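You operate a simulated robot arm through the tools that you are given. There is no shell and no other tool.

You run a simulated robot arm. Do the job below in one go: nothing can be reset, and whatever is moved stays where it is left.

## Task
Shut the guard panel and pull up both bolts of the braced coil.
Fine: brass before steel; the frame is off and proved dead; bring each pointer into the green with the blue coil driver and put it back. Set down upright: blue coil driver.

The check looks at the end state, three seconds after you hand in, the way a careful person would. Anything else that was tipped, shoved, dropped, spilled or broken makes it a failure.

## Robot
A 6-joint arm with a two-finger parallel gripper, fixed in place. Base frame: the origin is at the foot of the arm, x ahead of it, y to its left, z up. Readings come in m, rad, newtons and seconds.
With the tool pointing down near the work surface it reaches from about 0.14 to 0.76 m from the base axis. Its first joint turns from -2.897 to 2.897 rad. Payload 3.91 kg.
The tool frame sits at the grasp point between the pads (the TCP): z along the fingers, y along the line on which they close. The tips reach 0.03 m beyond it. Largest opening 0.11 m; finger width 0.02, thickness 0.01; the body of the gripper, 0.048 by 0.112 m, starts 0.055 m behind the TCP.
Orientation is that of the tool frame in the base frame, as [roll, pitch, yaw] about the fixed x, y, z axes, in that order (R = Rz(yaw) Ry(pitch) Rx(roll)). With the fingers straight down and closing along the base's y, the tool's x points along the base's -x, its y along +y and its z along -z.

## Interface
- The arm moves only by the tool move_arm. Its argument "series" is a list of rows, each an object of numbers (a shift or turn left out is 0, a gripper value left out holds the last): "ax", "ay", "az": the turn, a rotation vector about the base's x, y, z in units of 4 degrees (1.0 is 4 degrees); "x", "y", "z": the shift along the base's x, y, z in units of 50 mm (1.0 is 50 mm); "hand": the gripper command, from -1 (shut) to 1 (fully open), values between in proportion. In form: [{"ax": .., "ay": .., "az": .., "x": .., "y": .., "z": .., "hand": ..}, ...]. A call has 1 to 20 rows; each row shifts and turns the commanded pose from where the row before left it. A call with a number of a shift or a turn outside -1 to 1 is refused whole. Rows are played at 5 a second. More than 0.05 m and 0.15 rad between two rows, or a gripper value outside its range, and nothing of the call is played. A pose out of reach is approached as far as the arm can. The call stops where the force on the tool passes 90 N (or 10 N more than at its start, if that is more) or the arm is blocked; 0.2 s more then pass. Each finger travels about 0.108 m/s and halts on what it meets, pressing with about 41 N; the grip force reading is that of the motor and also rises with nothing between the fingers. The clock runs only during rows and for 0.2 s after the last one: add rows that do not move to give the fingers time. It gives the time, the measured TCP pose, the force on the tool (base axes), the opening and the grip force at its end, in the units of the frame above (readings bear some noise), with the torque about the TCP (base axes, N m) and any sound that the robot's microphone picked up.
- Cameras (640 x 400 px; columns grow to the right, rows downward): "scene" is fixed at [0.059, -0.4973, 1.4162]; the picture's right is [-0.37, -0.93, 0.00], its down [-0.84, 0.33, -0.43] and it looks along [0.40, -0.16, -0.90] (base axes); focal length 214 px, centre (320, 200). "wrist" rides on the gripper at [0.077, 0.007, -0.115] in the tool frame; the picture's right is [-0.09, 1.00, 0.00], its down [-0.80, -0.07, -0.59] and it looks along [-0.59, -0.05, 0.80] (tool axes); focal length 270 px, centre (320, 200).
- capture(camera): a new picture of that camera. No time passes.
- raise_lower(by): slides the trunk up (or, below 0, down) by that many m; the arm rides with it, the base frame stays. It gives what a move gives, with no picture.
- pixel_to_xyz(camera, pixels): there is no depth. For up to 12 entries [column, row, z] of the newest picture of that camera ("zoom" is the newest enlarged one), the place [x, y] in the base frame at which the ray of that pixel passes the height z, good to about 0.003 m, but the place of the scene camera against the robot may be out by one fixed shift of up to 0.012 m in any direction. No time passes.
- zoom(camera, box): a new picture of the part [left, top, right, bottom] of that camera's present view, enlarged. No time passes.
- hand_in(): hands the job in; it is judged then, once.

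Open the gripper and draw the arm clear of the work before you hand the job in, unless the task says otherwise.

The tools are called after "Request:" by a JSON object that holds its "fn" and its "kwargs". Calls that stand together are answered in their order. move_arm: Moves the arm, as the interface text tells. Its arguments: {"type":"object","properties":{"series":{"type":"array","items":{"type":"object","properties":{"ax":{"type":"number"},"ay":{"type":"number"},"az":{"type":"number"},"x":{"type":"number"},"y":{"type":"number"},"z":{"type":"number"},"hand":{"type":"number"}}}}},"required":["series"]} The other tools are called the same way: raise_lower (by) slides the trunk up or down; capture (camera) takes a picture; pixel_to_xyz (camera, pixels) gives the place at which the rays of pixels pass given heights; zoom (camera, box) takes an enlarged picture of a part of a camera's view; hand_in () hands the job in.

At the start:

```text
time_s: 0.0
tcp_pos: [0.265, -0.3493, 1.2403]
tool_rot: [-3.14, 0.0, -3.141]
force: [0.0, 0.2, 0.0]
torque: [-0.01, 0.0, 0.01]
grip_width: 0.1102
gripper_force: 0.1
trunk travel left (down, up): [-0.322, 0.218]
```

scene: 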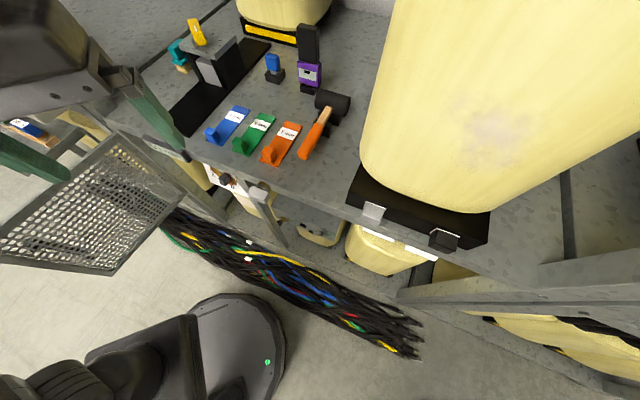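
wrist: 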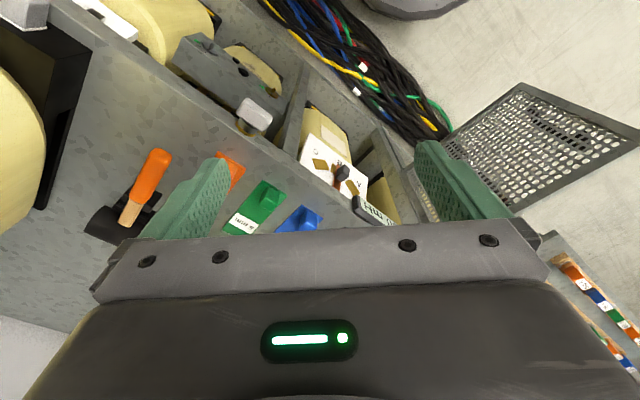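

The start pictures show a bench with blue, green and orange tools (scene about 228,125; 255,133; 282,143), a mesh panel hanging open at about (90,210), and some terminals on the left. I take enlarged views to understand the parts before moving.

Request:
{"fn": "zoom", "kwargs": {"camera": "scene", "box": [160, 0, 360, 125]}}

Request:
{"fn": "zoom", "kwargs": {"camera": "scene", "box": [160, 80, 360, 205]}}

Request:
{"fn": "zoom", "kwargs": {"camera": "scene", "box": [0, 90, 240, 290]}}

Request:
{"fn": "zoom", "kwargs": {"camera": "scene", "box": [320, 150, 520, 275]}}

Request:
{"fn": "zoom", "kwargs": {"camera": "wrist", "box": [200, 80, 440, 240]}}

Request:
{"fn": "zoom", "kwargs": {"camera": "scene", "box": [180, 150, 340, 250]}}

```text
3.20 times, centred on (260, 62) of scene
```

zoom: 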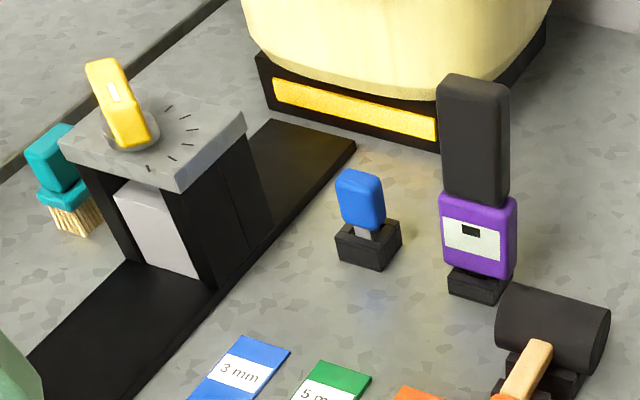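

```text
3.20 times, centred on (260, 142) of scene
```

zoom: 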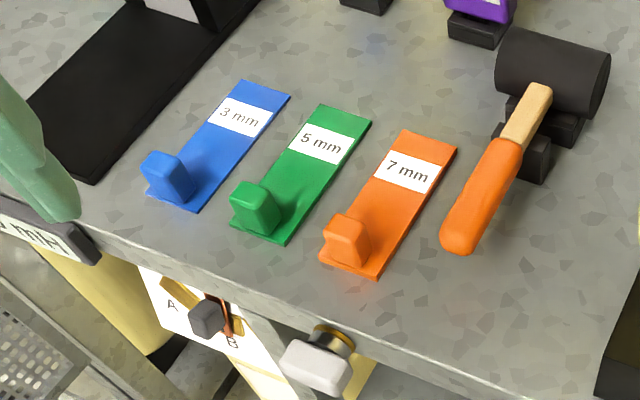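

```text
2.00 times, centred on (120, 190) of scene
```

zoom: 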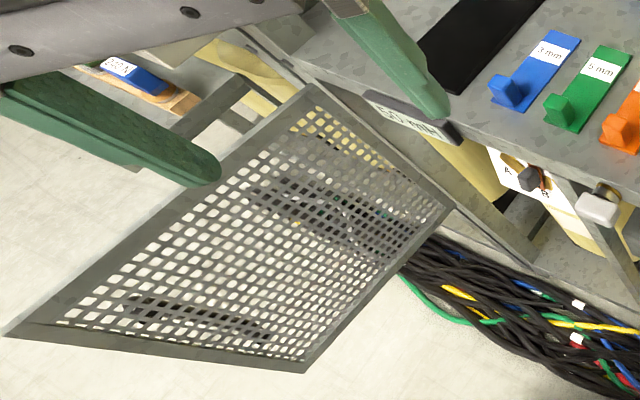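

```text
3.20 times, centred on (420, 212) of scene
```

zoom: 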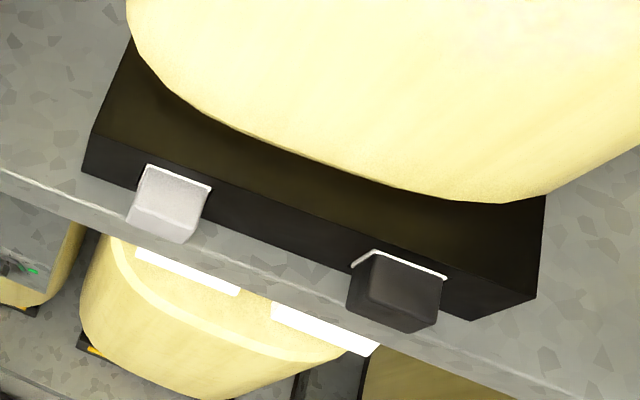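

```text
2.50 times, centred on (320, 160) of wrist
```

zoom: 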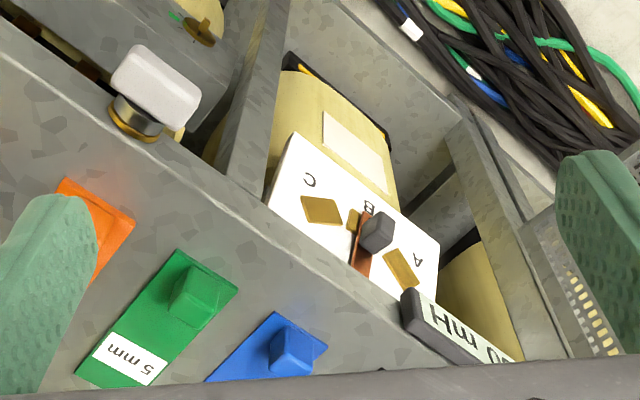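

```text
4.00 times, centred on (260, 200) of scene
```

zoom: 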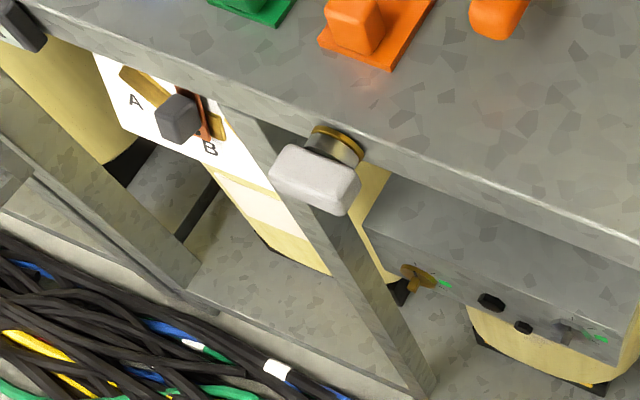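

The tags "3 mm", "5 mm", "7 mm" mark gauge strips, and the small blue tool in a holder at scene (272,68) may be the driver. I triangulate features between the two cameras to learn the bench height.

Request:
{"fn": "pixel_to_xyz", "kwargs": {"camera": "scene", "pixels": [[258, 192, 0.6], [258, 192, 0.8], [258, 192, 1.0], [242, 146, 0.6], [242, 146, 0.8], [242, 146, 1.0], [232, 180, 0.6], [232, 180, 0.8], [232, 180, 1.0]]}}

Request:
{"fn": "pixel_to_xyz", "kwargs": {"camera": "wrist", "pixels": [[256, 116, 0.6], [256, 116, 0.8], [256, 116, 1.0], [272, 190, 0.6], [272, 190, 0.8], [272, 190, 1.0], [342, 172, 0.6], [342, 172, 0.8], [342, 172, 1.0]]}}

```text
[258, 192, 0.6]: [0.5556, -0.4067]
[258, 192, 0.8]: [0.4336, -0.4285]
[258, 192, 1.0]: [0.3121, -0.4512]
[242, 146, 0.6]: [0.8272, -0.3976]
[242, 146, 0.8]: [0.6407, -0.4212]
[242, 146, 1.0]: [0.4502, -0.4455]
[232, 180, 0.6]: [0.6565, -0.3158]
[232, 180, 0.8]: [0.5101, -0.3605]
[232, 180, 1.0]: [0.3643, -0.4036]
```

```text
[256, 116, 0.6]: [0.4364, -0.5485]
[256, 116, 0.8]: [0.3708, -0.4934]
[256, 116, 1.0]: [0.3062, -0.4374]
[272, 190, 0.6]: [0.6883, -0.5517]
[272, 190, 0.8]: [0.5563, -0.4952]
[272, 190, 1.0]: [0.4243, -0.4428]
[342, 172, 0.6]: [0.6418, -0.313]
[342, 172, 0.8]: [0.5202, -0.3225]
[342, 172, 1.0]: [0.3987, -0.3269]
```

The cap at scene (258,192) comes out near z = 0.985 and the green tab near z = 0.98, so the bench top is about 0.97 m up. I now map the bench edge and objects on it at that height.

Request:
{"fn": "pixel_to_xyz", "kwargs": {"camera": "scene", "pixels": [[190, 155, 0.97], [300, 205, 0.97], [345, 222, 0.97], [273, 80, 0.97], [308, 90, 0.97], [330, 110, 0.97], [372, 212, 0.99], [443, 240, 0.99], [320, 220, 0.75], [293, 225, 0.75], [330, 235, 0.75]]}}

Request:
{"fn": "pixel_to_xyz", "kwargs": {"camera": "scene", "pixels": [[110, 130, 0.97], [110, 130, 0.7], [180, 190, 0.97], [180, 190, 0.7], [110, 275, 0.7], [110, 275, 0.97], [5, 255, 0.7], [5, 255, 0.97]]}}

Request:
{"fn": "zoom", "kwargs": {"camera": "wrist", "box": [0, 0, 320, 200]}}

Request:
{"fn": "zoom", "kwargs": {"camera": "wrist", "box": [440, 60, 640, 200]}}

Request:
{"fn": "zoom", "kwargs": {"camera": "wrist", "box": [540, 230, 640, 400]}}

```text
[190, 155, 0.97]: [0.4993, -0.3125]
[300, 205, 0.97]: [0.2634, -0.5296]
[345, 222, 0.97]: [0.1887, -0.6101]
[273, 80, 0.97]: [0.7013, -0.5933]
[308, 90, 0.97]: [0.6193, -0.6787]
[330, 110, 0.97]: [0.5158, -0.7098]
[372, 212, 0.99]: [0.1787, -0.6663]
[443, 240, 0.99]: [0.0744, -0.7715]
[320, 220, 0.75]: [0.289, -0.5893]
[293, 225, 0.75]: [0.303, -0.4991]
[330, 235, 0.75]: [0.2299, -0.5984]
```

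```text
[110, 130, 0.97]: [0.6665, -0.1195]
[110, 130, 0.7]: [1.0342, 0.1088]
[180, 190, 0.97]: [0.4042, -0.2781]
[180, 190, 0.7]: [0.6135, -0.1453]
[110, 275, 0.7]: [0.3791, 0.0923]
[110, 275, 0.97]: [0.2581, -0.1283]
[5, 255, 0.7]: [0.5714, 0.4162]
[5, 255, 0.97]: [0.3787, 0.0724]
```

```text
2.00 times, centred on (160, 100) of wrist
```

zoom: 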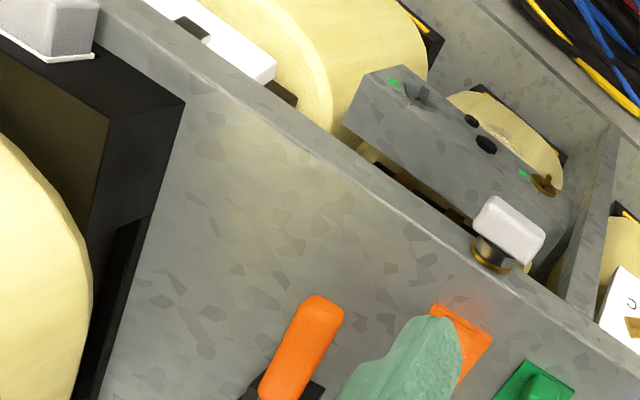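

```text
2.86 times, centred on (540, 130) of wrist
```

zoom: 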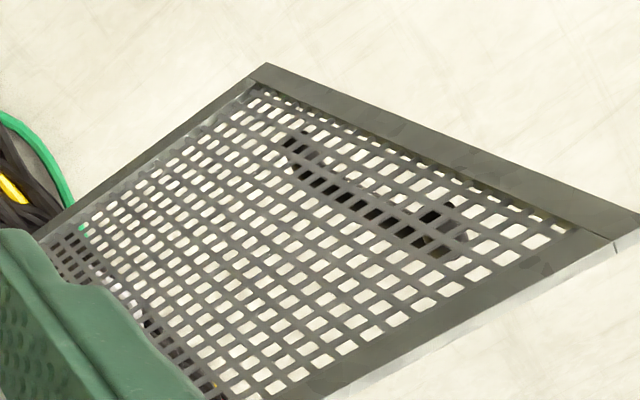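

```text
2.35 times, centred on (590, 315) of wrist
```

zoom: 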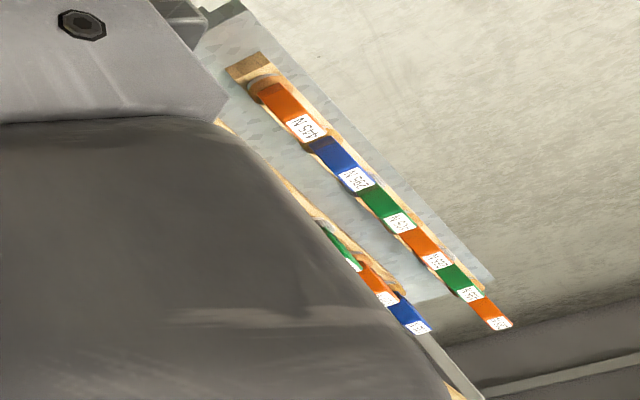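

The brace bar under the bench shows a brass pointer at scene (284,219)/wrist (271,91) and a steel pointer at scene (321,231)/wrist (208,48), each with a green mark and a hex socket. I triangulate those.

Request:
{"fn": "pixel_to_xyz", "kwargs": {"camera": "scene", "pixels": [[284.5, 219, 0.6], [284.5, 219, 0.7], [284.5, 219, 0.8], [321, 231, 0.6], [321, 231, 0.7], [321, 231, 0.8]]}}

Request:
{"fn": "pixel_to_xyz", "kwargs": {"camera": "wrist", "pixels": [[271.5, 91.5, 0.6], [271.5, 91.5, 0.7], [271.5, 91.5, 0.8], [207.5, 47.5, 0.6], [207.5, 47.5, 0.7], [207.5, 47.5, 0.8]]}}

```text
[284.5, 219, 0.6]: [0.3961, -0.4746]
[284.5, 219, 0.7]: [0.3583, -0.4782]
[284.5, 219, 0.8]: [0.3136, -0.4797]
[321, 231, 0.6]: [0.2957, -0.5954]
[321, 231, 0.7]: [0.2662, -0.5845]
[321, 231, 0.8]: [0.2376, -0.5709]
```

```text
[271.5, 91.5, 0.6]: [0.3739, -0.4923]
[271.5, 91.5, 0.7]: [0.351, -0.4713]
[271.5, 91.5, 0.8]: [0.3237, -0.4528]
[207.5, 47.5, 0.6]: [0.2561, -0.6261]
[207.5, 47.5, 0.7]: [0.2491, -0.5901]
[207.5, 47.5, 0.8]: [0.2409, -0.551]
```

The brace bolts sit near z ≈ 0.7, just behind the bench front, which runs along x − y ≈ 0.80 (45° to my base). I turn the hand to face the bench front (yaw −45°) while drawing back a little, then look.

Request:
{"fn": "move_arm", "kwargs": {"series": [{"az": -1, "y": 0.15}, {"az": -1, "y": 0.15}, {"az": -1, "y": 0.15}, {"az": -1, "y": 0.15}, {"az": -1, "y": 0.15}, {"az": -1, "y": 0.15}, {"az": -1, "y": 0.15}, {"az": -1, "y": 0.15}, {"az": -1, "y": 0.15}, {"az": -1, "y": 0.15}, {"az": -1, "y": 0.15}, {"az": -0.25, "y": 0.15}]}}

Request:
{"fn": "capture", "kwargs": {"camera": "wrist"}}

Request:
{"fn": "capture", "kwargs": {"camera": "scene"}}

```text
time_s: 2.6
tcp_pos: [0.2641, -0.2586, 1.2409]
tool_rot: [-3.14, 0.001, 2.356]
force: [0.3, 0.7, 0.3]
torque: [0.02, 0.02, -0.01]
grip_width: 0.1098
gripper_force: 0.0
trunk travel left (down, up): [-0.322, 0.218]
```

```text
taken
```

wrist: 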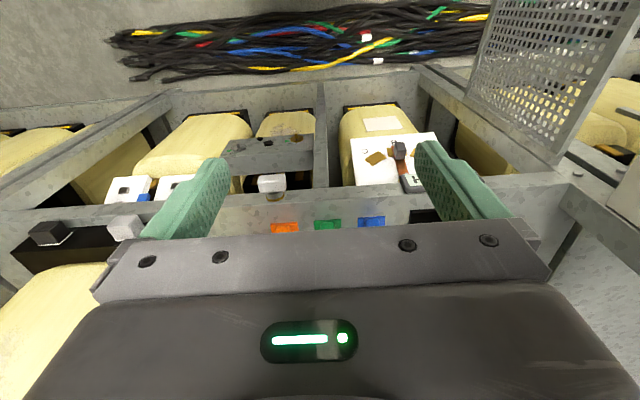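

```text
taken
```

scene: 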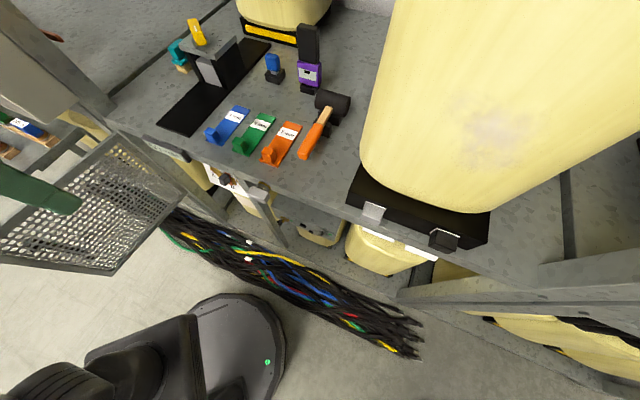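

The hand now faces the bench squarely (the wrist picture is upside down: image top is toward the robot). I enlarge the brace region around wrist (265,150), the panel, and the far-left board.

Request:
{"fn": "zoom", "kwargs": {"camera": "wrist", "box": [80, 80, 340, 242]}}

Request:
{"fn": "zoom", "kwargs": {"camera": "wrist", "box": [310, 80, 570, 242]}}

Request:
{"fn": "zoom", "kwargs": {"camera": "wrist", "box": [400, 0, 640, 200]}}

Request:
{"fn": "zoom", "kwargs": {"camera": "scene", "box": [0, 90, 240, 290]}}

```text
2.46 times, centred on (210, 161) of wrist
```

zoom: 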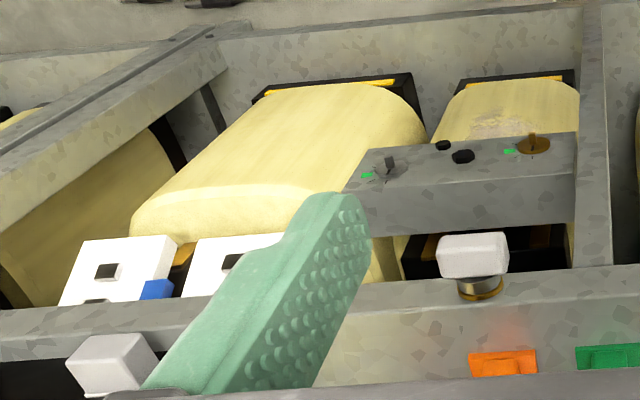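

```text
2.46 times, centred on (440, 161) of wrist
```

zoom: 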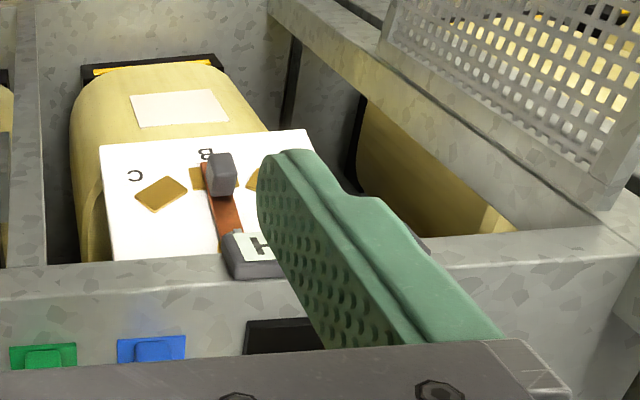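

```text
2.00 times, centred on (520, 100) of wrist
```

zoom: 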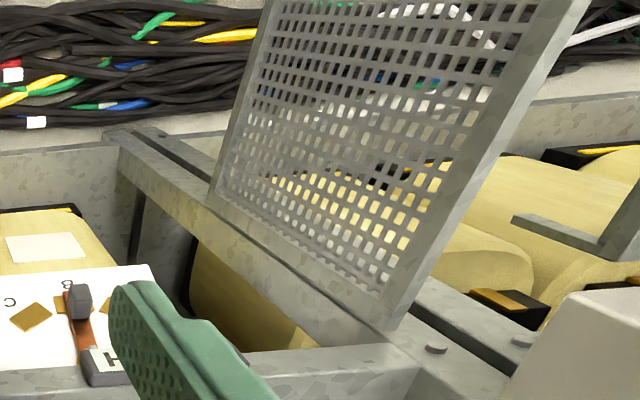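

```text
2.00 times, centred on (120, 190) of scene
```

zoom: 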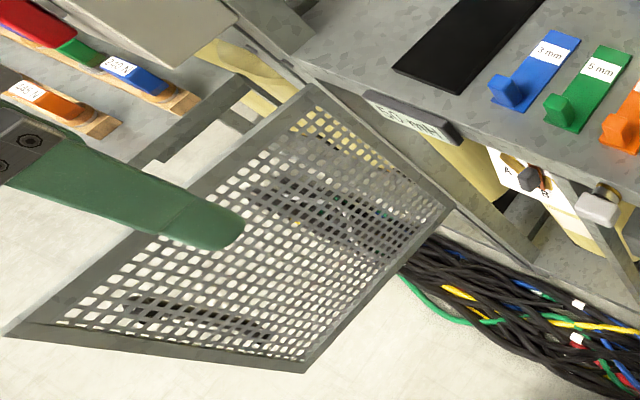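

The posts and bays are now clear: the mesh panel is hinged on the post left of the A/B/C bay and stands out toward me. I measure its corners and hinge in both cameras.

Request:
{"fn": "pixel_to_xyz", "kwargs": {"camera": "scene", "pixels": [[155, 134, 0.97], [155, 134, 0.92], [226, 193, 0.6], [226, 193, 0.65], [226, 193, 0.7], [226, 193, 0.75], [2.5, 257.5, 0.97], [2.5, 257.5, 0.92], [152.5, 276, 0.6], [152.5, 276, 0.65], [152.5, 276, 0.7], [152.5, 276, 0.75]]}}

Request:
{"fn": "pixel_to_xyz", "kwargs": {"camera": "wrist", "pixels": [[465, 102, 0.6], [465, 102, 0.7], [555, 162, 0.97], [555, 162, 0.92], [320, 190, 0.97], [330, 150, 0.7], [400, 148, 0.75], [400, 148, 0.8], [272, 184, 0.99], [265, 137, 0.7], [297, 138, 0.7], [238, 146, 0.7]]}}

Request:
{"fn": "zoom", "kwargs": {"camera": "wrist", "box": [210, 110, 340, 200]}}

```text
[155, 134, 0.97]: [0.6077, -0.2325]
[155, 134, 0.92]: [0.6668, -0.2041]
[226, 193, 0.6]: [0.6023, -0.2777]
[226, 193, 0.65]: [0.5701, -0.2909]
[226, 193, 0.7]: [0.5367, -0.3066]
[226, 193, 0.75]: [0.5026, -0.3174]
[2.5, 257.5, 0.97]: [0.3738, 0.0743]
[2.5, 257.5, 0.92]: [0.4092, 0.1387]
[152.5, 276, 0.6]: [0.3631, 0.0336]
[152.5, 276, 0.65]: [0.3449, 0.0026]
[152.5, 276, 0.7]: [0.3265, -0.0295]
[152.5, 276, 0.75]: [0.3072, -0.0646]
```

```text
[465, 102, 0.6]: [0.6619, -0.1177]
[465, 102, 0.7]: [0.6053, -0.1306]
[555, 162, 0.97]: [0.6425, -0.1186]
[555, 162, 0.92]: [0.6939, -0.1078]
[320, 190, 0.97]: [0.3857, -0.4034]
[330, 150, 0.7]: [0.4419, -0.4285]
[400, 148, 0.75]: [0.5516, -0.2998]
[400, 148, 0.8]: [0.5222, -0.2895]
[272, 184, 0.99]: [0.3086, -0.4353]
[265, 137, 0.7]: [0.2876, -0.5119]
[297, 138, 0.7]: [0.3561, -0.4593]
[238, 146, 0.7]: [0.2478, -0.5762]
```

```text
4.44 times, centred on (275, 155) of wrist
```

zoom: 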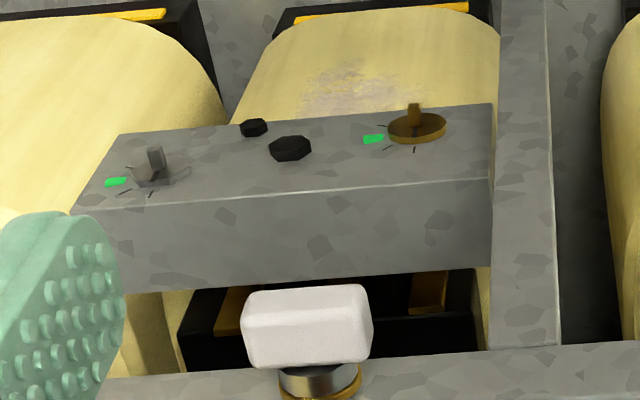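

The enlarged view shows the brass disc (zoom 417,127) and the steel disc (155,165) on the brace's front face, each with a pointer stub, ticks and a green mark. Next I tilt the hand forward 40° at this height to see the objects on the bench.

Request:
{"fn": "move_arm", "kwargs": {"series": [{"ax": -0.7071, "ay": -0.7071}, {"ax": -0.7071, "ay": -0.7071}, {"ax": -0.7071, "ay": -0.7071}, {"ax": -0.7071, "ay": -0.7071}, {"ax": -0.7071, "ay": -0.7071}, {"ax": -0.7071, "ay": -0.7071}, {"ax": -0.7071, "ay": -0.7071}, {"ax": -0.7071, "ay": -0.7071}, {"ax": -0.7071, "ay": -0.7071}, {"ax": -0.7071, "ay": -0.7071}]}}

Request:
{"fn": "capture", "kwargs": {"camera": "wrist"}}

Request:
{"fn": "capture", "kwargs": {"camera": "scene"}}

```text
time_s: 4.8
tcp_pos: [0.2736, -0.2712, 1.2224]
tool_rot: [-3.129, 0.647, 2.347]
force: [-10.3, -10.3, -3.2]
torque: [0.55, -0.7, 0.62]
grip_width: 0.1101
gripper_force: 0.2
trunk travel left (down, up): [-0.322, 0.218]
```

```text
taken
```

wrist: 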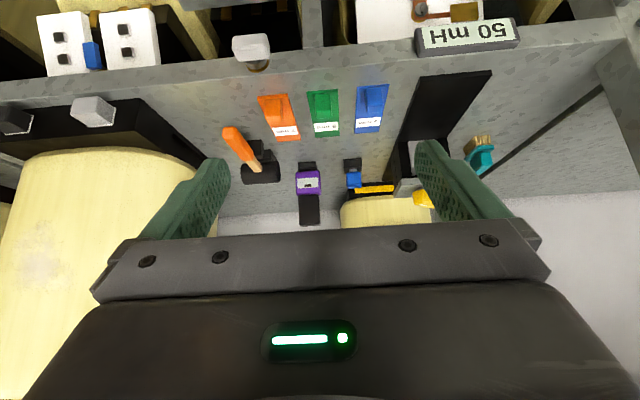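

```text
taken
```

scene: 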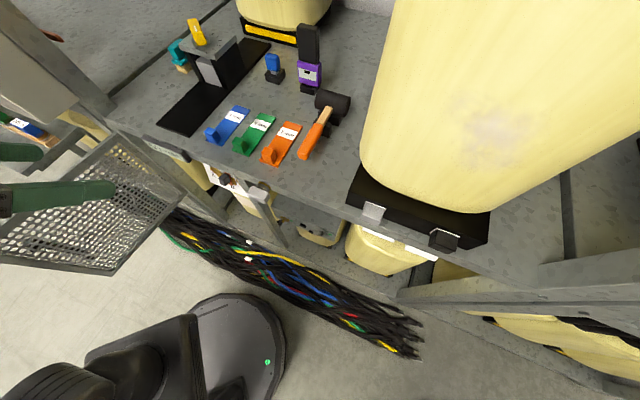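

The force reading rose to about 15 N sideways and the pose fell short of the command, so something of the arm is near a limit or contact. I undo part of the tilt and check that the force goes away.

Request:
{"fn": "move_arm", "kwargs": {"series": [{"ax": 0.7071, "ay": 0.7071}, {"ax": 0.7071, "ay": 0.7071}, {"ax": 0.7071, "ay": 0.7071}, {}]}}

Request:
{"fn": "capture", "kwargs": {"camera": "wrist"}}

```text
time_s: 5.8
tcp_pos: [0.2645, -0.2586, 1.2413]
tool_rot: [-3.14, 0.491, 2.357]
force: [-0.2, -0.4, 1.2]
torque: [0.03, -0.02, -0.01]
grip_width: 0.1098
gripper_force: 0.1
trunk travel left (down, up): [-0.322, 0.218]
```

```text
taken
```

wrist: 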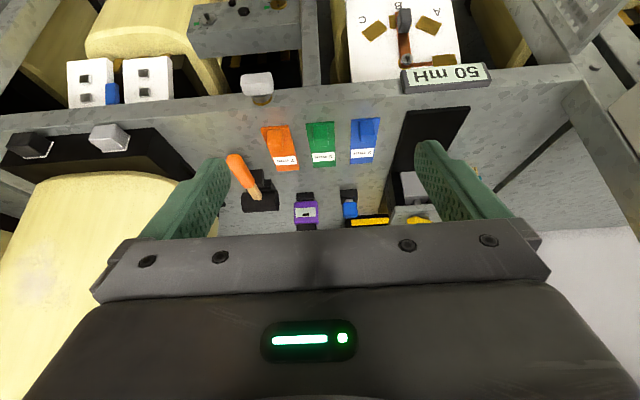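

The force is gone at 28° tilt. The blue tool stands at wrist (349,205); I enlarge it and the other bench objects and locate them.

Request:
{"fn": "zoom", "kwargs": {"camera": "wrist", "box": [220, 130, 400, 242]}}

Request:
{"fn": "zoom", "kwargs": {"camera": "scene", "box": [240, 10, 360, 85]}}

Request:
{"fn": "pixel_to_xyz", "kwargs": {"camera": "scene", "pixels": [[272, 62, 0.97], [272, 62, 1.02], [272, 62, 1.07], [310, 75, 1.0], [310, 75, 1.05]]}}

Request:
{"fn": "pixel_to_xyz", "kwargs": {"camera": "wrist", "pixels": [[349, 212, 0.97], [349, 212, 1.02], [349, 212, 1.07], [306, 212, 1.0], [306, 212, 1.05]]}}

```text
3.56 times, centred on (310, 186) of wrist
```

zoom: 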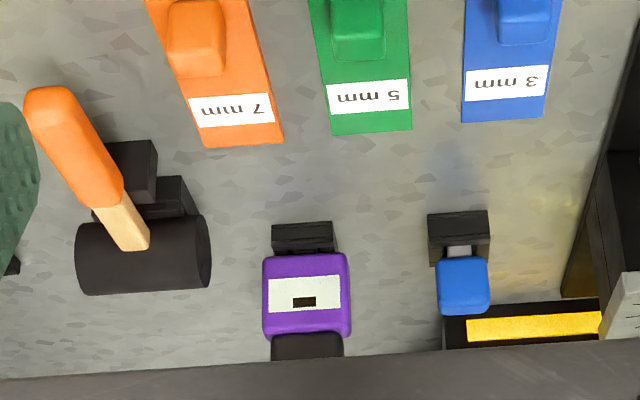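

```text
5.33 times, centred on (300, 48) of scene
```

zoom: 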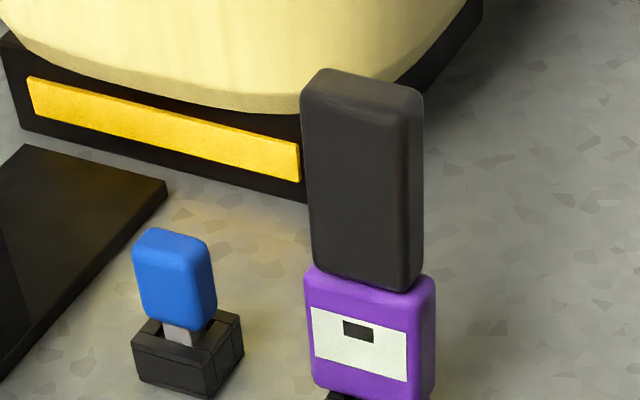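

```text
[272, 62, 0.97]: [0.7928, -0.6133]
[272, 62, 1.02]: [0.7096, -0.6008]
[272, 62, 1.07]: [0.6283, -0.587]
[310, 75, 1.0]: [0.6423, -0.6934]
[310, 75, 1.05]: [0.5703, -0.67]
```

```text
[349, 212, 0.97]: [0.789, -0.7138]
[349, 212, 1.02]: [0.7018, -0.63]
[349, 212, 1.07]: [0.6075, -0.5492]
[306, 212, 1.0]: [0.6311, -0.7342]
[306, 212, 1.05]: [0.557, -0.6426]
```

The blue driver stands in a black block at roughly (0.67, −0.60), handle around z ≈ 1.04, quite far out. Before anything else I want a good view of the panel, so I reduce the tilt and turn the hand toward +x.

Request:
{"fn": "move_arm", "kwargs": {"series": [{"ax": 0.7071, "ay": 0.7071}, {"ax": 0.7071, "ay": 0.7071}, {"ax": 0.7071, "ay": 0.7071}, {"ax": 0.7071, "ay": 0.7071}, {"az": 1}, {"az": 1}, {"az": 1}, {"az": 1}, {"az": 1}, {"az": 1}, {"az": 1}, {"az": 1}, {"az": 1}, {"az": 1}, {}]}}

Request:
{"fn": "capture", "kwargs": {"camera": "wrist"}}

Request:
{"fn": "capture", "kwargs": {"camera": "scene"}}

```text
time_s: 9.0
tcp_pos: [0.2646, -0.2588, 1.2407]
tool_rot: [-3.138, 0.211, 3.054]
force: [0.2, 0.3, -0.3]
torque: [0.0, -0.03, 0.02]
grip_width: 0.1097
gripper_force: 0.1
trunk travel left (down, up): [-0.322, 0.218]
```

```text
taken
```

wrist: 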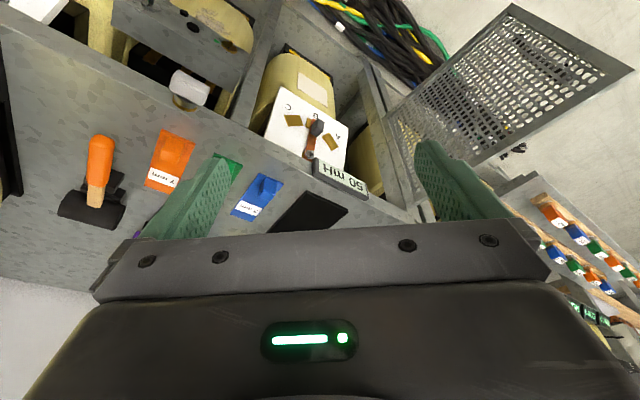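

```text
taken
```

scene: 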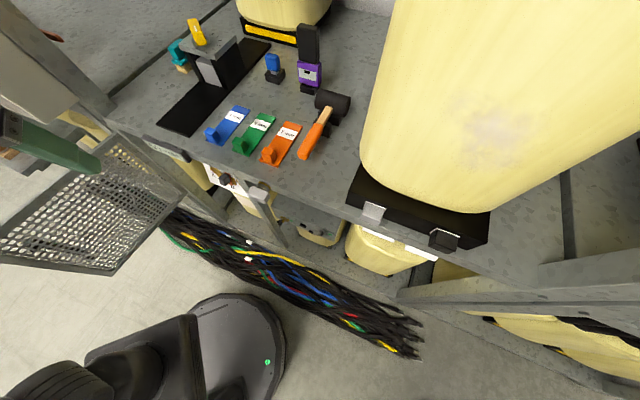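

The panel's free edge runs in the wrist view from (512,3) to (632,70) and its hinge bottom is near (388,110). I enlarge it in both cameras for exact corners.

Request:
{"fn": "zoom", "kwargs": {"camera": "wrist", "box": [360, 0, 640, 175]}}

Request:
{"fn": "zoom", "kwargs": {"camera": "scene", "box": [90, 120, 250, 220]}}

Request:
{"fn": "zoom", "kwargs": {"camera": "scene", "box": [0, 200, 160, 300]}}

Request:
{"fn": "pixel_to_xyz", "kwargs": {"camera": "wrist", "pixels": [[632, 70, 0.9], [632, 70, 0.95], [632, 70, 1.0], [512, 3, 0.6], [512, 3, 0.65], [512, 3, 0.7], [388, 110, 0.55], [388, 110, 0.6], [388, 110, 0.65], [388, 110, 0.7]]}}

Request:
{"fn": "pixel_to_xyz", "kwargs": {"camera": "scene", "pixels": [[2.5, 257.5, 0.9], [2.5, 257.5, 0.95], [2.5, 257.5, 1.0], [152.5, 276, 0.6], [152.5, 276, 0.65], [152.5, 276, 0.7], [226, 193, 0.55], [226, 193, 0.6], [226, 193, 0.65], [226, 193, 0.7]]}}

```text
2.29 times, centred on (500, 88) of wrist
```

zoom: 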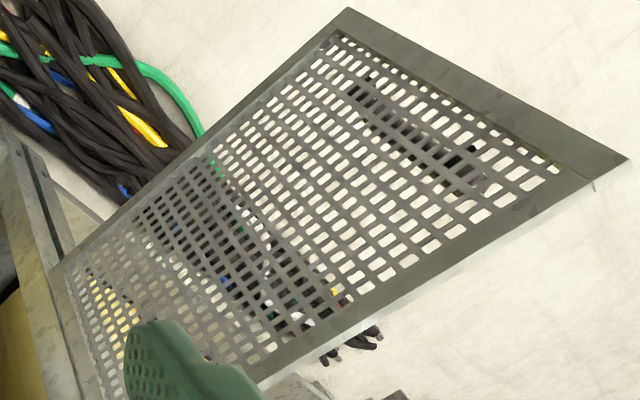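

```text
4.00 times, centred on (170, 170) of scene
```

zoom: 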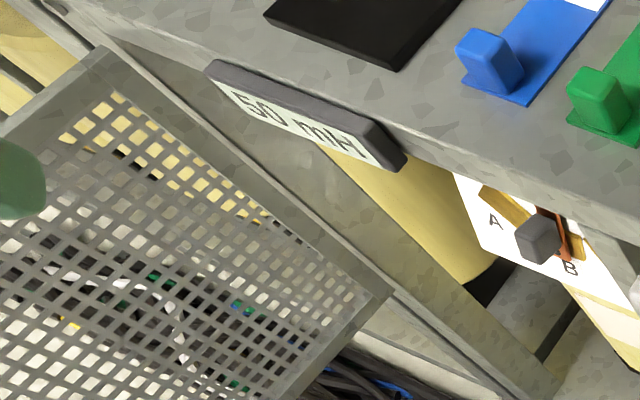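

```text
4.00 times, centred on (80, 250) of scene
```

zoom: 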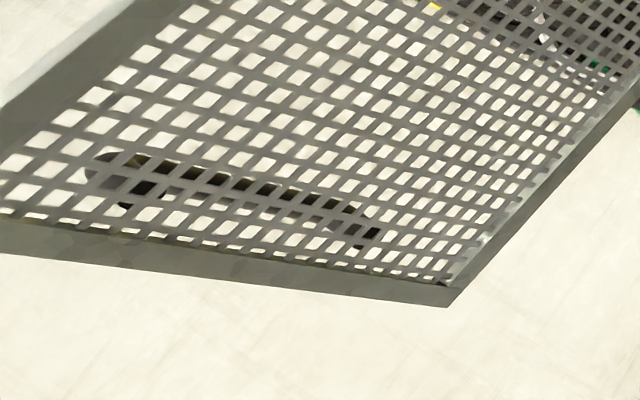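

```text
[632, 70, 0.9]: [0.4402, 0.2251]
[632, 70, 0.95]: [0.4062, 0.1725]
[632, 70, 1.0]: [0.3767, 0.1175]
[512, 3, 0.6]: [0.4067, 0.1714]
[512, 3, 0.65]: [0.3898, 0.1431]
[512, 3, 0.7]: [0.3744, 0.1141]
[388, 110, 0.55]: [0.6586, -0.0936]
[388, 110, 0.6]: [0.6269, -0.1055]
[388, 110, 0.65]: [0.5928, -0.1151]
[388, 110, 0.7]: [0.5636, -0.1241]
```

```text
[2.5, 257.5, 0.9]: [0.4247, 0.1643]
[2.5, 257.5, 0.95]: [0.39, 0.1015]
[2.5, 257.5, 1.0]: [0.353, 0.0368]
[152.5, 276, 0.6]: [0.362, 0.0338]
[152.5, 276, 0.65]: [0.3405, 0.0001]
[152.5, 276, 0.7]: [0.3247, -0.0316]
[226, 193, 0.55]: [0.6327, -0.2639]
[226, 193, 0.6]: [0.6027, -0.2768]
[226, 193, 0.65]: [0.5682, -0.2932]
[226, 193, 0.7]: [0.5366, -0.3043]
```

My earlier scene corners were mis-scaled; from the last 4× views the panel corners are hinge top ≈(115,134), hinge bottom ≈(188,192), free bottom ≈(113,276). I re-measure with those.

Request:
{"fn": "pixel_to_xyz", "kwargs": {"camera": "scene", "pixels": [[113, 276, 0.55], [113, 276, 0.6], [113, 276, 0.65], [113, 276, 0.7], [188, 192.5, 0.55], [188, 192.5, 0.6], [188, 192.5, 0.65], [188, 192.5, 0.7], [115, 133, 0.85], [115, 133, 0.9], [115, 133, 0.95], [115, 133, 1.0]]}}

Request:
{"fn": "pixel_to_xyz", "kwargs": {"camera": "wrist", "pixels": [[513, 4, 0.55], [513, 4, 0.6], [513, 4, 0.65], [513, 4, 0.7], [382, 117.7, 0.55], [382, 117.7, 0.6], [382, 117.7, 0.65], [382, 117.7, 0.7], [634.7, 69.6, 0.85], [634.7, 69.6, 0.9], [634.7, 69.6, 0.95], [634.7, 69.6, 1.0]]}}

```text
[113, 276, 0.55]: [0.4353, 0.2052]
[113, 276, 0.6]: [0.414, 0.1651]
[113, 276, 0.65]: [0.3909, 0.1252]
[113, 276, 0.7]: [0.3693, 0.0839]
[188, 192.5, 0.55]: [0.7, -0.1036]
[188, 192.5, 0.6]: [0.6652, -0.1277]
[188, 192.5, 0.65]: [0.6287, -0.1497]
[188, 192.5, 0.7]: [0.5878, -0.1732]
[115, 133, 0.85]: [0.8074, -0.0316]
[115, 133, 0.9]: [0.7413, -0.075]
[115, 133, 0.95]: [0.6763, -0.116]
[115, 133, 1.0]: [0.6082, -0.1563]
```

```text
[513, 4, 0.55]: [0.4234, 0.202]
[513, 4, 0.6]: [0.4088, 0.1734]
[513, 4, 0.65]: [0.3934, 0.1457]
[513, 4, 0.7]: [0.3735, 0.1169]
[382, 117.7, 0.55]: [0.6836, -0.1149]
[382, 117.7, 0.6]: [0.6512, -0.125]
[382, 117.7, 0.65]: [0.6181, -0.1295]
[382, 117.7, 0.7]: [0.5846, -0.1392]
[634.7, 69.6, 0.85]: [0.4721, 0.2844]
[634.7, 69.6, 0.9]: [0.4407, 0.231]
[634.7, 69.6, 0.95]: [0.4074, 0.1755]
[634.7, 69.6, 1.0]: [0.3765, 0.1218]
```

The panel is a vertical leaf hinged at about (0.665, −0.12), reaching out to about (0.415, 0.18), z from 0.58 to 0.94, so it must swing about 95° to shut. I move left at this safe height to view the space beside its outer face.

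Request:
{"fn": "move_arm", "kwargs": {"series": [{"y": 0.7, "x": 0.1}, {"y": 0.7, "x": 0.1}, {"y": 0.7, "x": 0.1}, {"y": 0.7, "x": 0.1}, {"y": 0.7, "x": 0.1}, {"y": 0.7}, {"y": 0.7}, {"y": 0.7}, {}]}}

Request:
{"fn": "capture", "kwargs": {"camera": "wrist"}}

Request:
{"fn": "capture", "kwargs": {"camera": "scene"}}

```text
time_s: 11.0
tcp_pos: [0.2887, 0.0208, 1.2397]
tool_rot: [3.141, 0.214, 3.054]
force: [0.7, 0.2, 0.6]
torque: [0.02, -0.02, -0.01]
grip_width: 0.1099
gripper_force: 0.0
trunk travel left (down, up): [-0.322, 0.218]
```

```text
taken
```

wrist: 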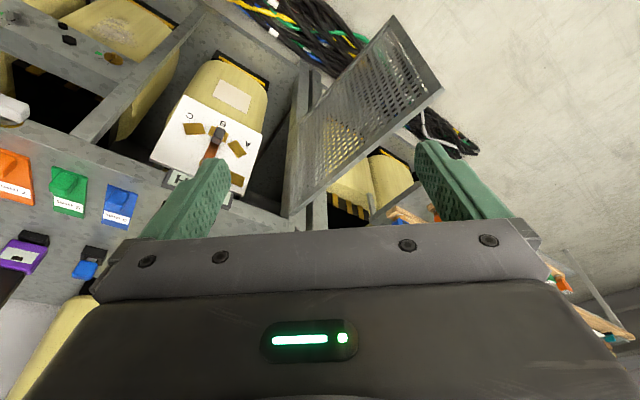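

```text
taken
```

scene: 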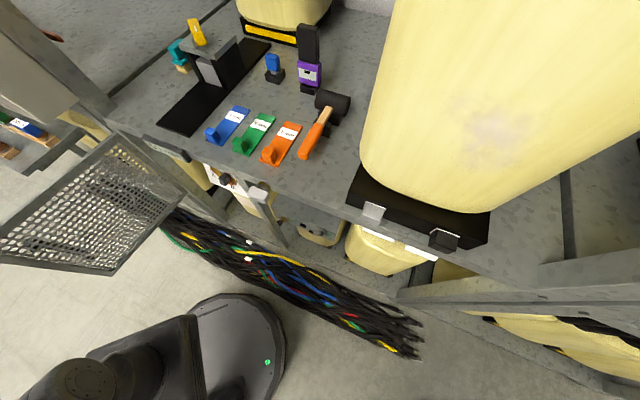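

The panel is seen edge-on at wrist (365,110); a side shelf with strips lies at right. I turn the hand further left to see how close that shelf comes to the panel's outer side.

Request:
{"fn": "move_arm", "kwargs": {"series": [{"az": 1, "hand": -1}, {"az": 1}, {"az": 1}, {"az": 1}, {"az": 1}, {"az": 1}, {"az": 1}, {"az": 1}, {}]}}

Request:
{"fn": "capture", "kwargs": {"camera": "wrist"}}

```text
time_s: 13.0
tcp_pos: [0.2877, 0.0209, 1.2401]
tool_rot: [-3.14, 0.214, -2.67]
force: [-0.1, -0.4, -0.6]
torque: [-0.03, 0.03, 0.0]
grip_width: 0.0
gripper_force: 37.8
trunk travel left (down, up): [-0.322, 0.218]
```

```text
taken
```

wrist: 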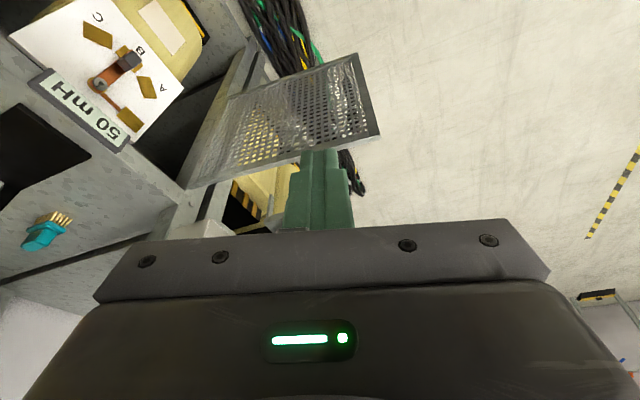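

With fingers shut the panel is seen at (270,130) and beyond it open floor. I check where the side shelf is by measuring a few pixels, and enlarge the lower right.

Request:
{"fn": "pixel_to_xyz", "kwargs": {"camera": "wrist", "pixels": [[358, 56, 0.58], [379, 133, 0.94], [185, 187, 0.94], [185, 187, 0.97], [250, 222, 0.9], [270, 215, 0.8], [600, 300, 0.9], [600, 300, 0.5], [600, 300, 0.0]]}}

Request:
{"fn": "zoom", "kwargs": {"camera": "wrist", "box": [160, 130, 320, 230]}}

Request:
{"fn": "zoom", "kwargs": {"camera": "scene", "box": [0, 60, 160, 160]}}

```text
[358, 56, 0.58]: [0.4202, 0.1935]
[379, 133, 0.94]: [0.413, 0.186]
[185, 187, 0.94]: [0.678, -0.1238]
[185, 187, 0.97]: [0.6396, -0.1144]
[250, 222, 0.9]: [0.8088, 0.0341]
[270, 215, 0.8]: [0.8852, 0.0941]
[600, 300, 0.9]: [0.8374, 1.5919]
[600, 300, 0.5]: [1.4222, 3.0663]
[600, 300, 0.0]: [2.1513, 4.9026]
```

```text
4.00 times, centred on (240, 180) of wrist
```

zoom: 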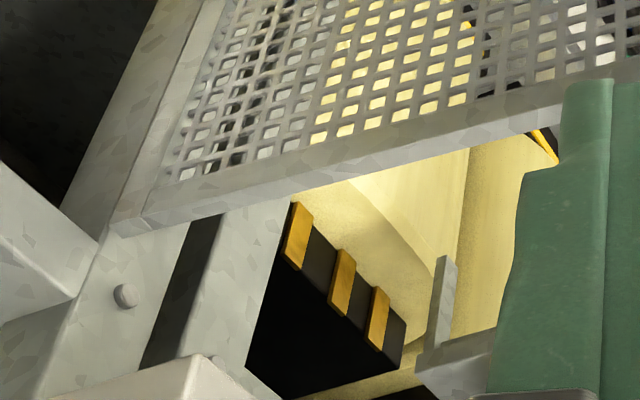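

```text
4.00 times, centred on (80, 110) of scene
```

zoom: 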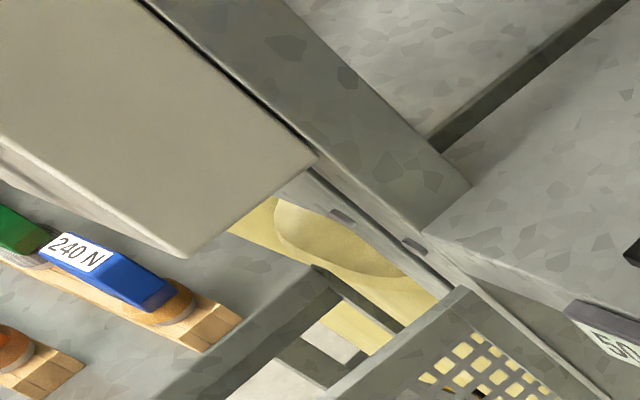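

The panel's measured corners agree (free edge at (0.414, 0.185), hinge at (0.67, −0.122)). I locate the light-grey box corner at scene (79,100)/wrist (210,219) so that I keep clear of it.

Request:
{"fn": "pixel_to_xyz", "kwargs": {"camera": "scene", "pixels": [[79, 100, 0.9], [79, 100, 1.0], [79, 100, 1.1], [79, 100, 1.2], [46, 123, 0.9], [46, 123, 1.0], [46, 123, 1.1]]}}

Request:
{"fn": "pixel_to_xyz", "kwargs": {"camera": "wrist", "pixels": [[210, 219, 0.9], [210, 219, 1.0], [210, 219, 1.1], [210, 219, 1.2], [240, 225, 0.9], [240, 225, 1.0]]}}

```text
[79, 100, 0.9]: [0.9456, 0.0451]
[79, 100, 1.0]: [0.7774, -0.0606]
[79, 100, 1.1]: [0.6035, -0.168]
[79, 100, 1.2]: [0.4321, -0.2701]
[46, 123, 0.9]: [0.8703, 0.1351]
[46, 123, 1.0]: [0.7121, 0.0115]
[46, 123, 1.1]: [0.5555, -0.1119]
```

```text
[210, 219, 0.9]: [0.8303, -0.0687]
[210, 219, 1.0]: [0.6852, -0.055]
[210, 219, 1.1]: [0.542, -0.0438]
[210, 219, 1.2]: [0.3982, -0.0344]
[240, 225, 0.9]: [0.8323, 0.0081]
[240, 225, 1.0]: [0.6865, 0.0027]
```

The grey box is near (0.70, −0.03), behind the hinge line, so the outer side of the panel out at r < 0.5 is clear. I turn the closed hand to face the bench (az −45°) while moving above the outer side of the panel's free end at (0.49, 0.17).

Request:
{"fn": "move_arm", "kwargs": {"series": [{"az": -1, "x": 0.2244, "y": 0.1667}, {"az": -1, "x": 0.2244, "y": 0.1667}, {"az": -1, "x": 0.2244, "y": 0.1667}, {"az": -1, "x": 0.2244, "y": 0.1667}, {"az": -1, "x": 0.2244, "y": 0.1667}, {"az": -1, "x": 0.2244, "y": 0.1667}, {"az": -1, "x": 0.2244, "y": 0.1667}, {"az": -1, "x": 0.2244, "y": 0.1667}, {"az": -1, "x": 0.2244, "y": 0.1667}, {"az": -1, "x": 0.2244, "y": 0.1667}, {"az": -1, "x": 0.2244, "y": 0.1667}, {"az": -1, "x": 0.2244, "y": 0.1667}, {"az": -1, "x": 0.2244, "y": 0.1667}, {"az": -1, "x": 0.2244, "y": 0.1667}, {"az": -1, "x": 0.2244, "y": 0.1667}, {"az": -1, "x": 0.2244, "y": 0.1667}, {"az": -1, "x": 0.2244, "y": 0.1667}, {"az": -1, "x": 0.2244, "y": 0.1667}, {"ax": -0.7071, "ay": -0.7071}, {"ax": -0.7071, "ay": -0.7071}]}}

Request:
{"fn": "capture", "kwargs": {"camera": "wrist"}}

Request:
{"fn": "capture", "kwargs": {"camera": "scene"}}

```text
time_s: 17.2
tcp_pos: [0.4913, 0.1699, 1.2412]
tool_rot: [-3.14, 0.35, 2.354]
force: [-0.6, 0.2, 0.0]
torque: [-0.04, -0.01, 0.03]
grip_width: 0.0
gripper_force: 37.6
trunk travel left (down, up): [-0.322, 0.218]
```

```text
taken
```

wrist: 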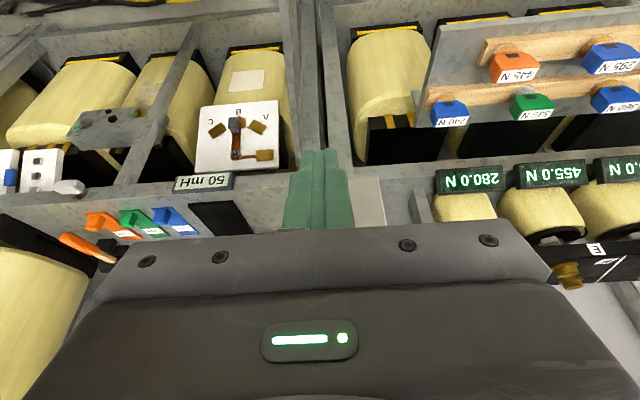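

```text
taken
```

scene: 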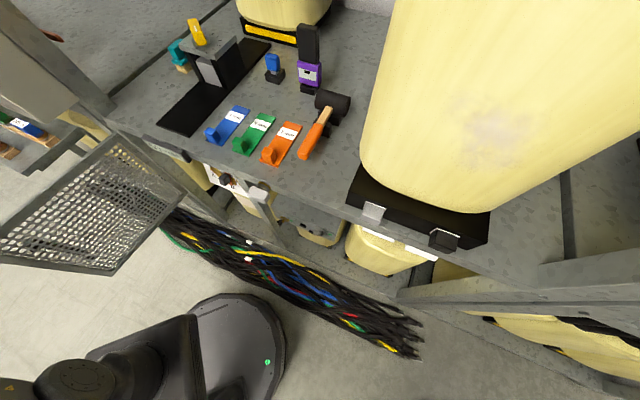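

The hand now faces the bench beside the panel, which is seen nearly edge-on around wrist (300,80). I enlarge this area to see the gap between fingers and panel before going down.

Request:
{"fn": "zoom", "kwargs": {"camera": "wrist", "box": [180, 0, 500, 200]}}

Request:
{"fn": "pixel_to_xyz", "kwargs": {"camera": "wrist", "pixels": [[440, 100, 0.75], [440, 100, 0.9], [520, 60, 0.9], [430, 20, 0.6], [500, 190, 1.0], [560, 285, 1.0], [560, 285, 1.05]]}}

```text
2.00 times, centred on (340, 100) of wrist
```

zoom: 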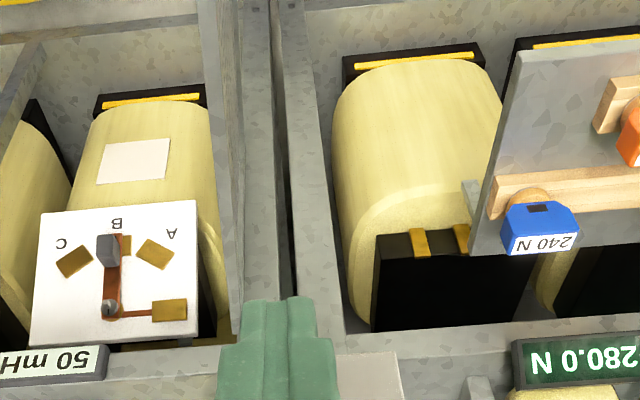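

```text
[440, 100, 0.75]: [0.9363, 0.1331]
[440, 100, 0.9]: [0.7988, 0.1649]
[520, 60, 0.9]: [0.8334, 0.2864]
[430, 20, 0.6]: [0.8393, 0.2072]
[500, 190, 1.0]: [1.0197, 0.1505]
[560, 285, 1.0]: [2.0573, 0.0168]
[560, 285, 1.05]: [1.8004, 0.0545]
```

The space beneath the fingers is clear and the panel is about 5 cm to their right side. I go straight down to z ≈ 0.915, so the fingertips overlap the panel's top 5 cm while the hand body stays above it.

Request:
{"fn": "move_arm", "kwargs": {"series": [{"z": -1}, {"z": -1}, {"z": -1}, {"z": -1}, {"z": -1}, {"z": -1}, {"z": -0.5}, {}]}}

Request:
{"fn": "capture", "kwargs": {"camera": "wrist"}}

Request:
{"fn": "capture", "kwargs": {"camera": "scene"}}

```text
time_s: 19.0
tcp_pos: [0.4924, 0.172, 0.915]
tool_rot: [-3.141, 0.351, 2.357]
force: [0.3, -0.4, -0.4]
torque: [0.0, 0.03, 0.03]
grip_width: 0.0003
gripper_force: 37.6
trunk travel left (down, up): [-0.322, 0.218]
```

```text
taken
```

wrist: 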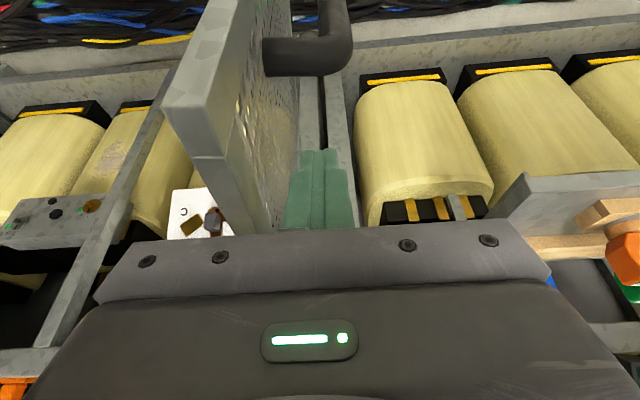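

```text
taken
```

scene: 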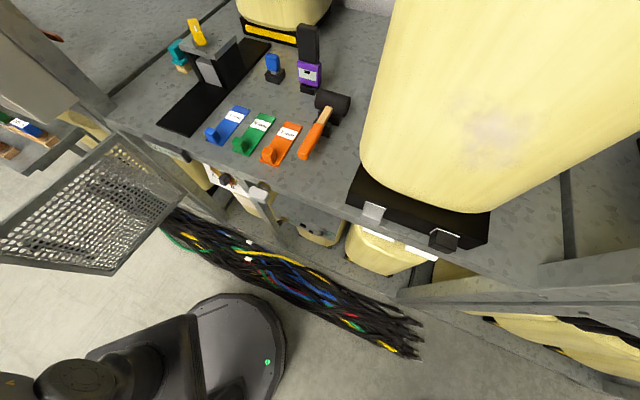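

The view shows a black D-handle on the panel's outer face lower down, below my fingertips, so the tips can push on the upper frame. I sweep the closed fingers along an arc about the hinge, in 4° steps, ten steps first.

Request:
{"fn": "move_arm", "kwargs": {"series": [{"x": -0.402, "y": -0.262}, {"x": -0.383, "y": -0.289}, {"x": -0.361, "y": -0.315}, {"x": -0.338, "y": -0.34}, {"x": -0.314, "y": -0.362}, {"x": -0.289, "y": -0.384}, {"x": -0.26, "y": -0.403}, {"x": -0.232, "y": -0.42}, {"x": -0.202, "y": -0.435}, {"x": -0.171, "y": -0.448}]}}

Request:
{"fn": "capture", "kwargs": {"camera": "wrist"}}

Request:
{"fn": "capture", "kwargs": {"camera": "scene"}}

```text
time_s: 21.2
tcp_pos: [0.3433, -0.012, 0.9158]
tool_rot: [-3.137, 0.351, 2.357]
force: [-0.1, 0.5, -0.8]
torque: [0.01, 0.01, -0.01]
grip_width: 0.0
gripper_force: 37.5
trunk travel left (down, up): [-0.322, 0.218]
```

```text
taken
```

wrist: 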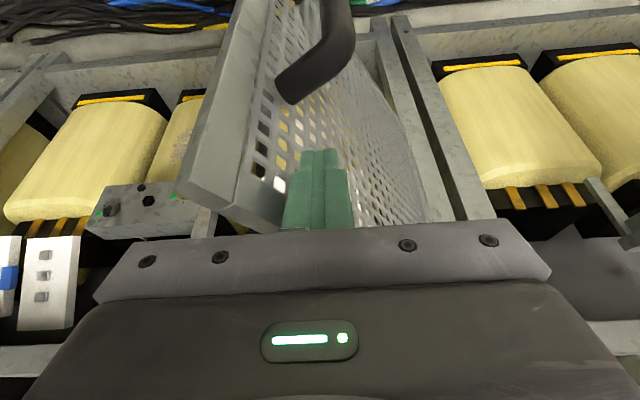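

```text
taken
```

scene: 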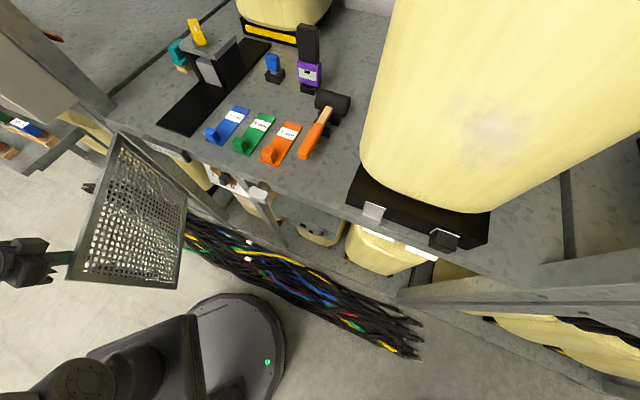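

The panel swings freely with almost no force (scene shows it turned to about (130,210)). I continue the arc for the next ten steps.

Request:
{"fn": "move_arm", "kwargs": {"series": [{"x": -0.139, "y": -0.459}, {"x": -0.107, "y": -0.467}, {"x": -0.074, "y": -0.474}, {"x": -0.041, "y": -0.477}, {"x": -0.008, "y": -0.48}, {"x": 0.026, "y": -0.479}, {"x": 0.059, "y": -0.476}, {"x": 0.092, "y": -0.471}, {"x": 0.125, "y": -0.462}, {"x": 0.157, "y": -0.453}]}}

Request:
{"fn": "capture", "kwargs": {"camera": "wrist"}}

Request:
{"fn": "capture", "kwargs": {"camera": "scene"}}

```text
time_s: 23.4
tcp_pos: [0.3491, -0.2468, 0.9155]
tool_rot: [-3.14, 0.351, 2.356]
force: [-0.4, -0.8, -0.3]
torque: [0.04, -0.02, -0.02]
grip_width: 0.0
gripper_force: 38.1
trunk travel left (down, up): [-0.322, 0.218]
```

```text
taken
```

wrist: 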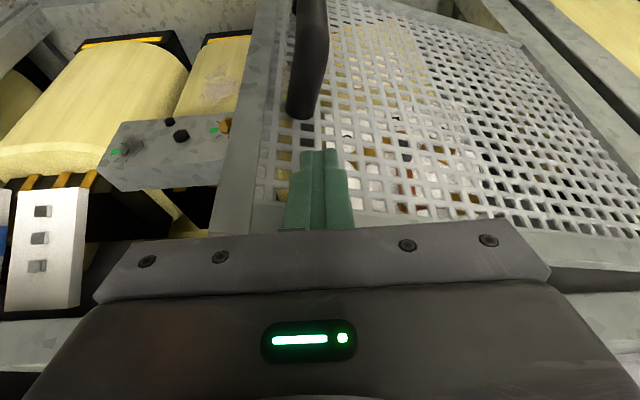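

```text
taken
```

scene: 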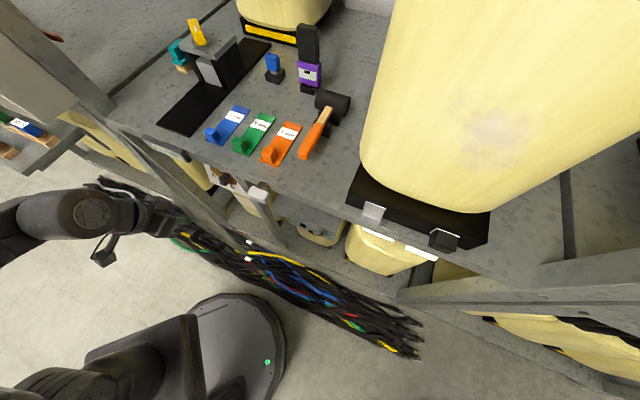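

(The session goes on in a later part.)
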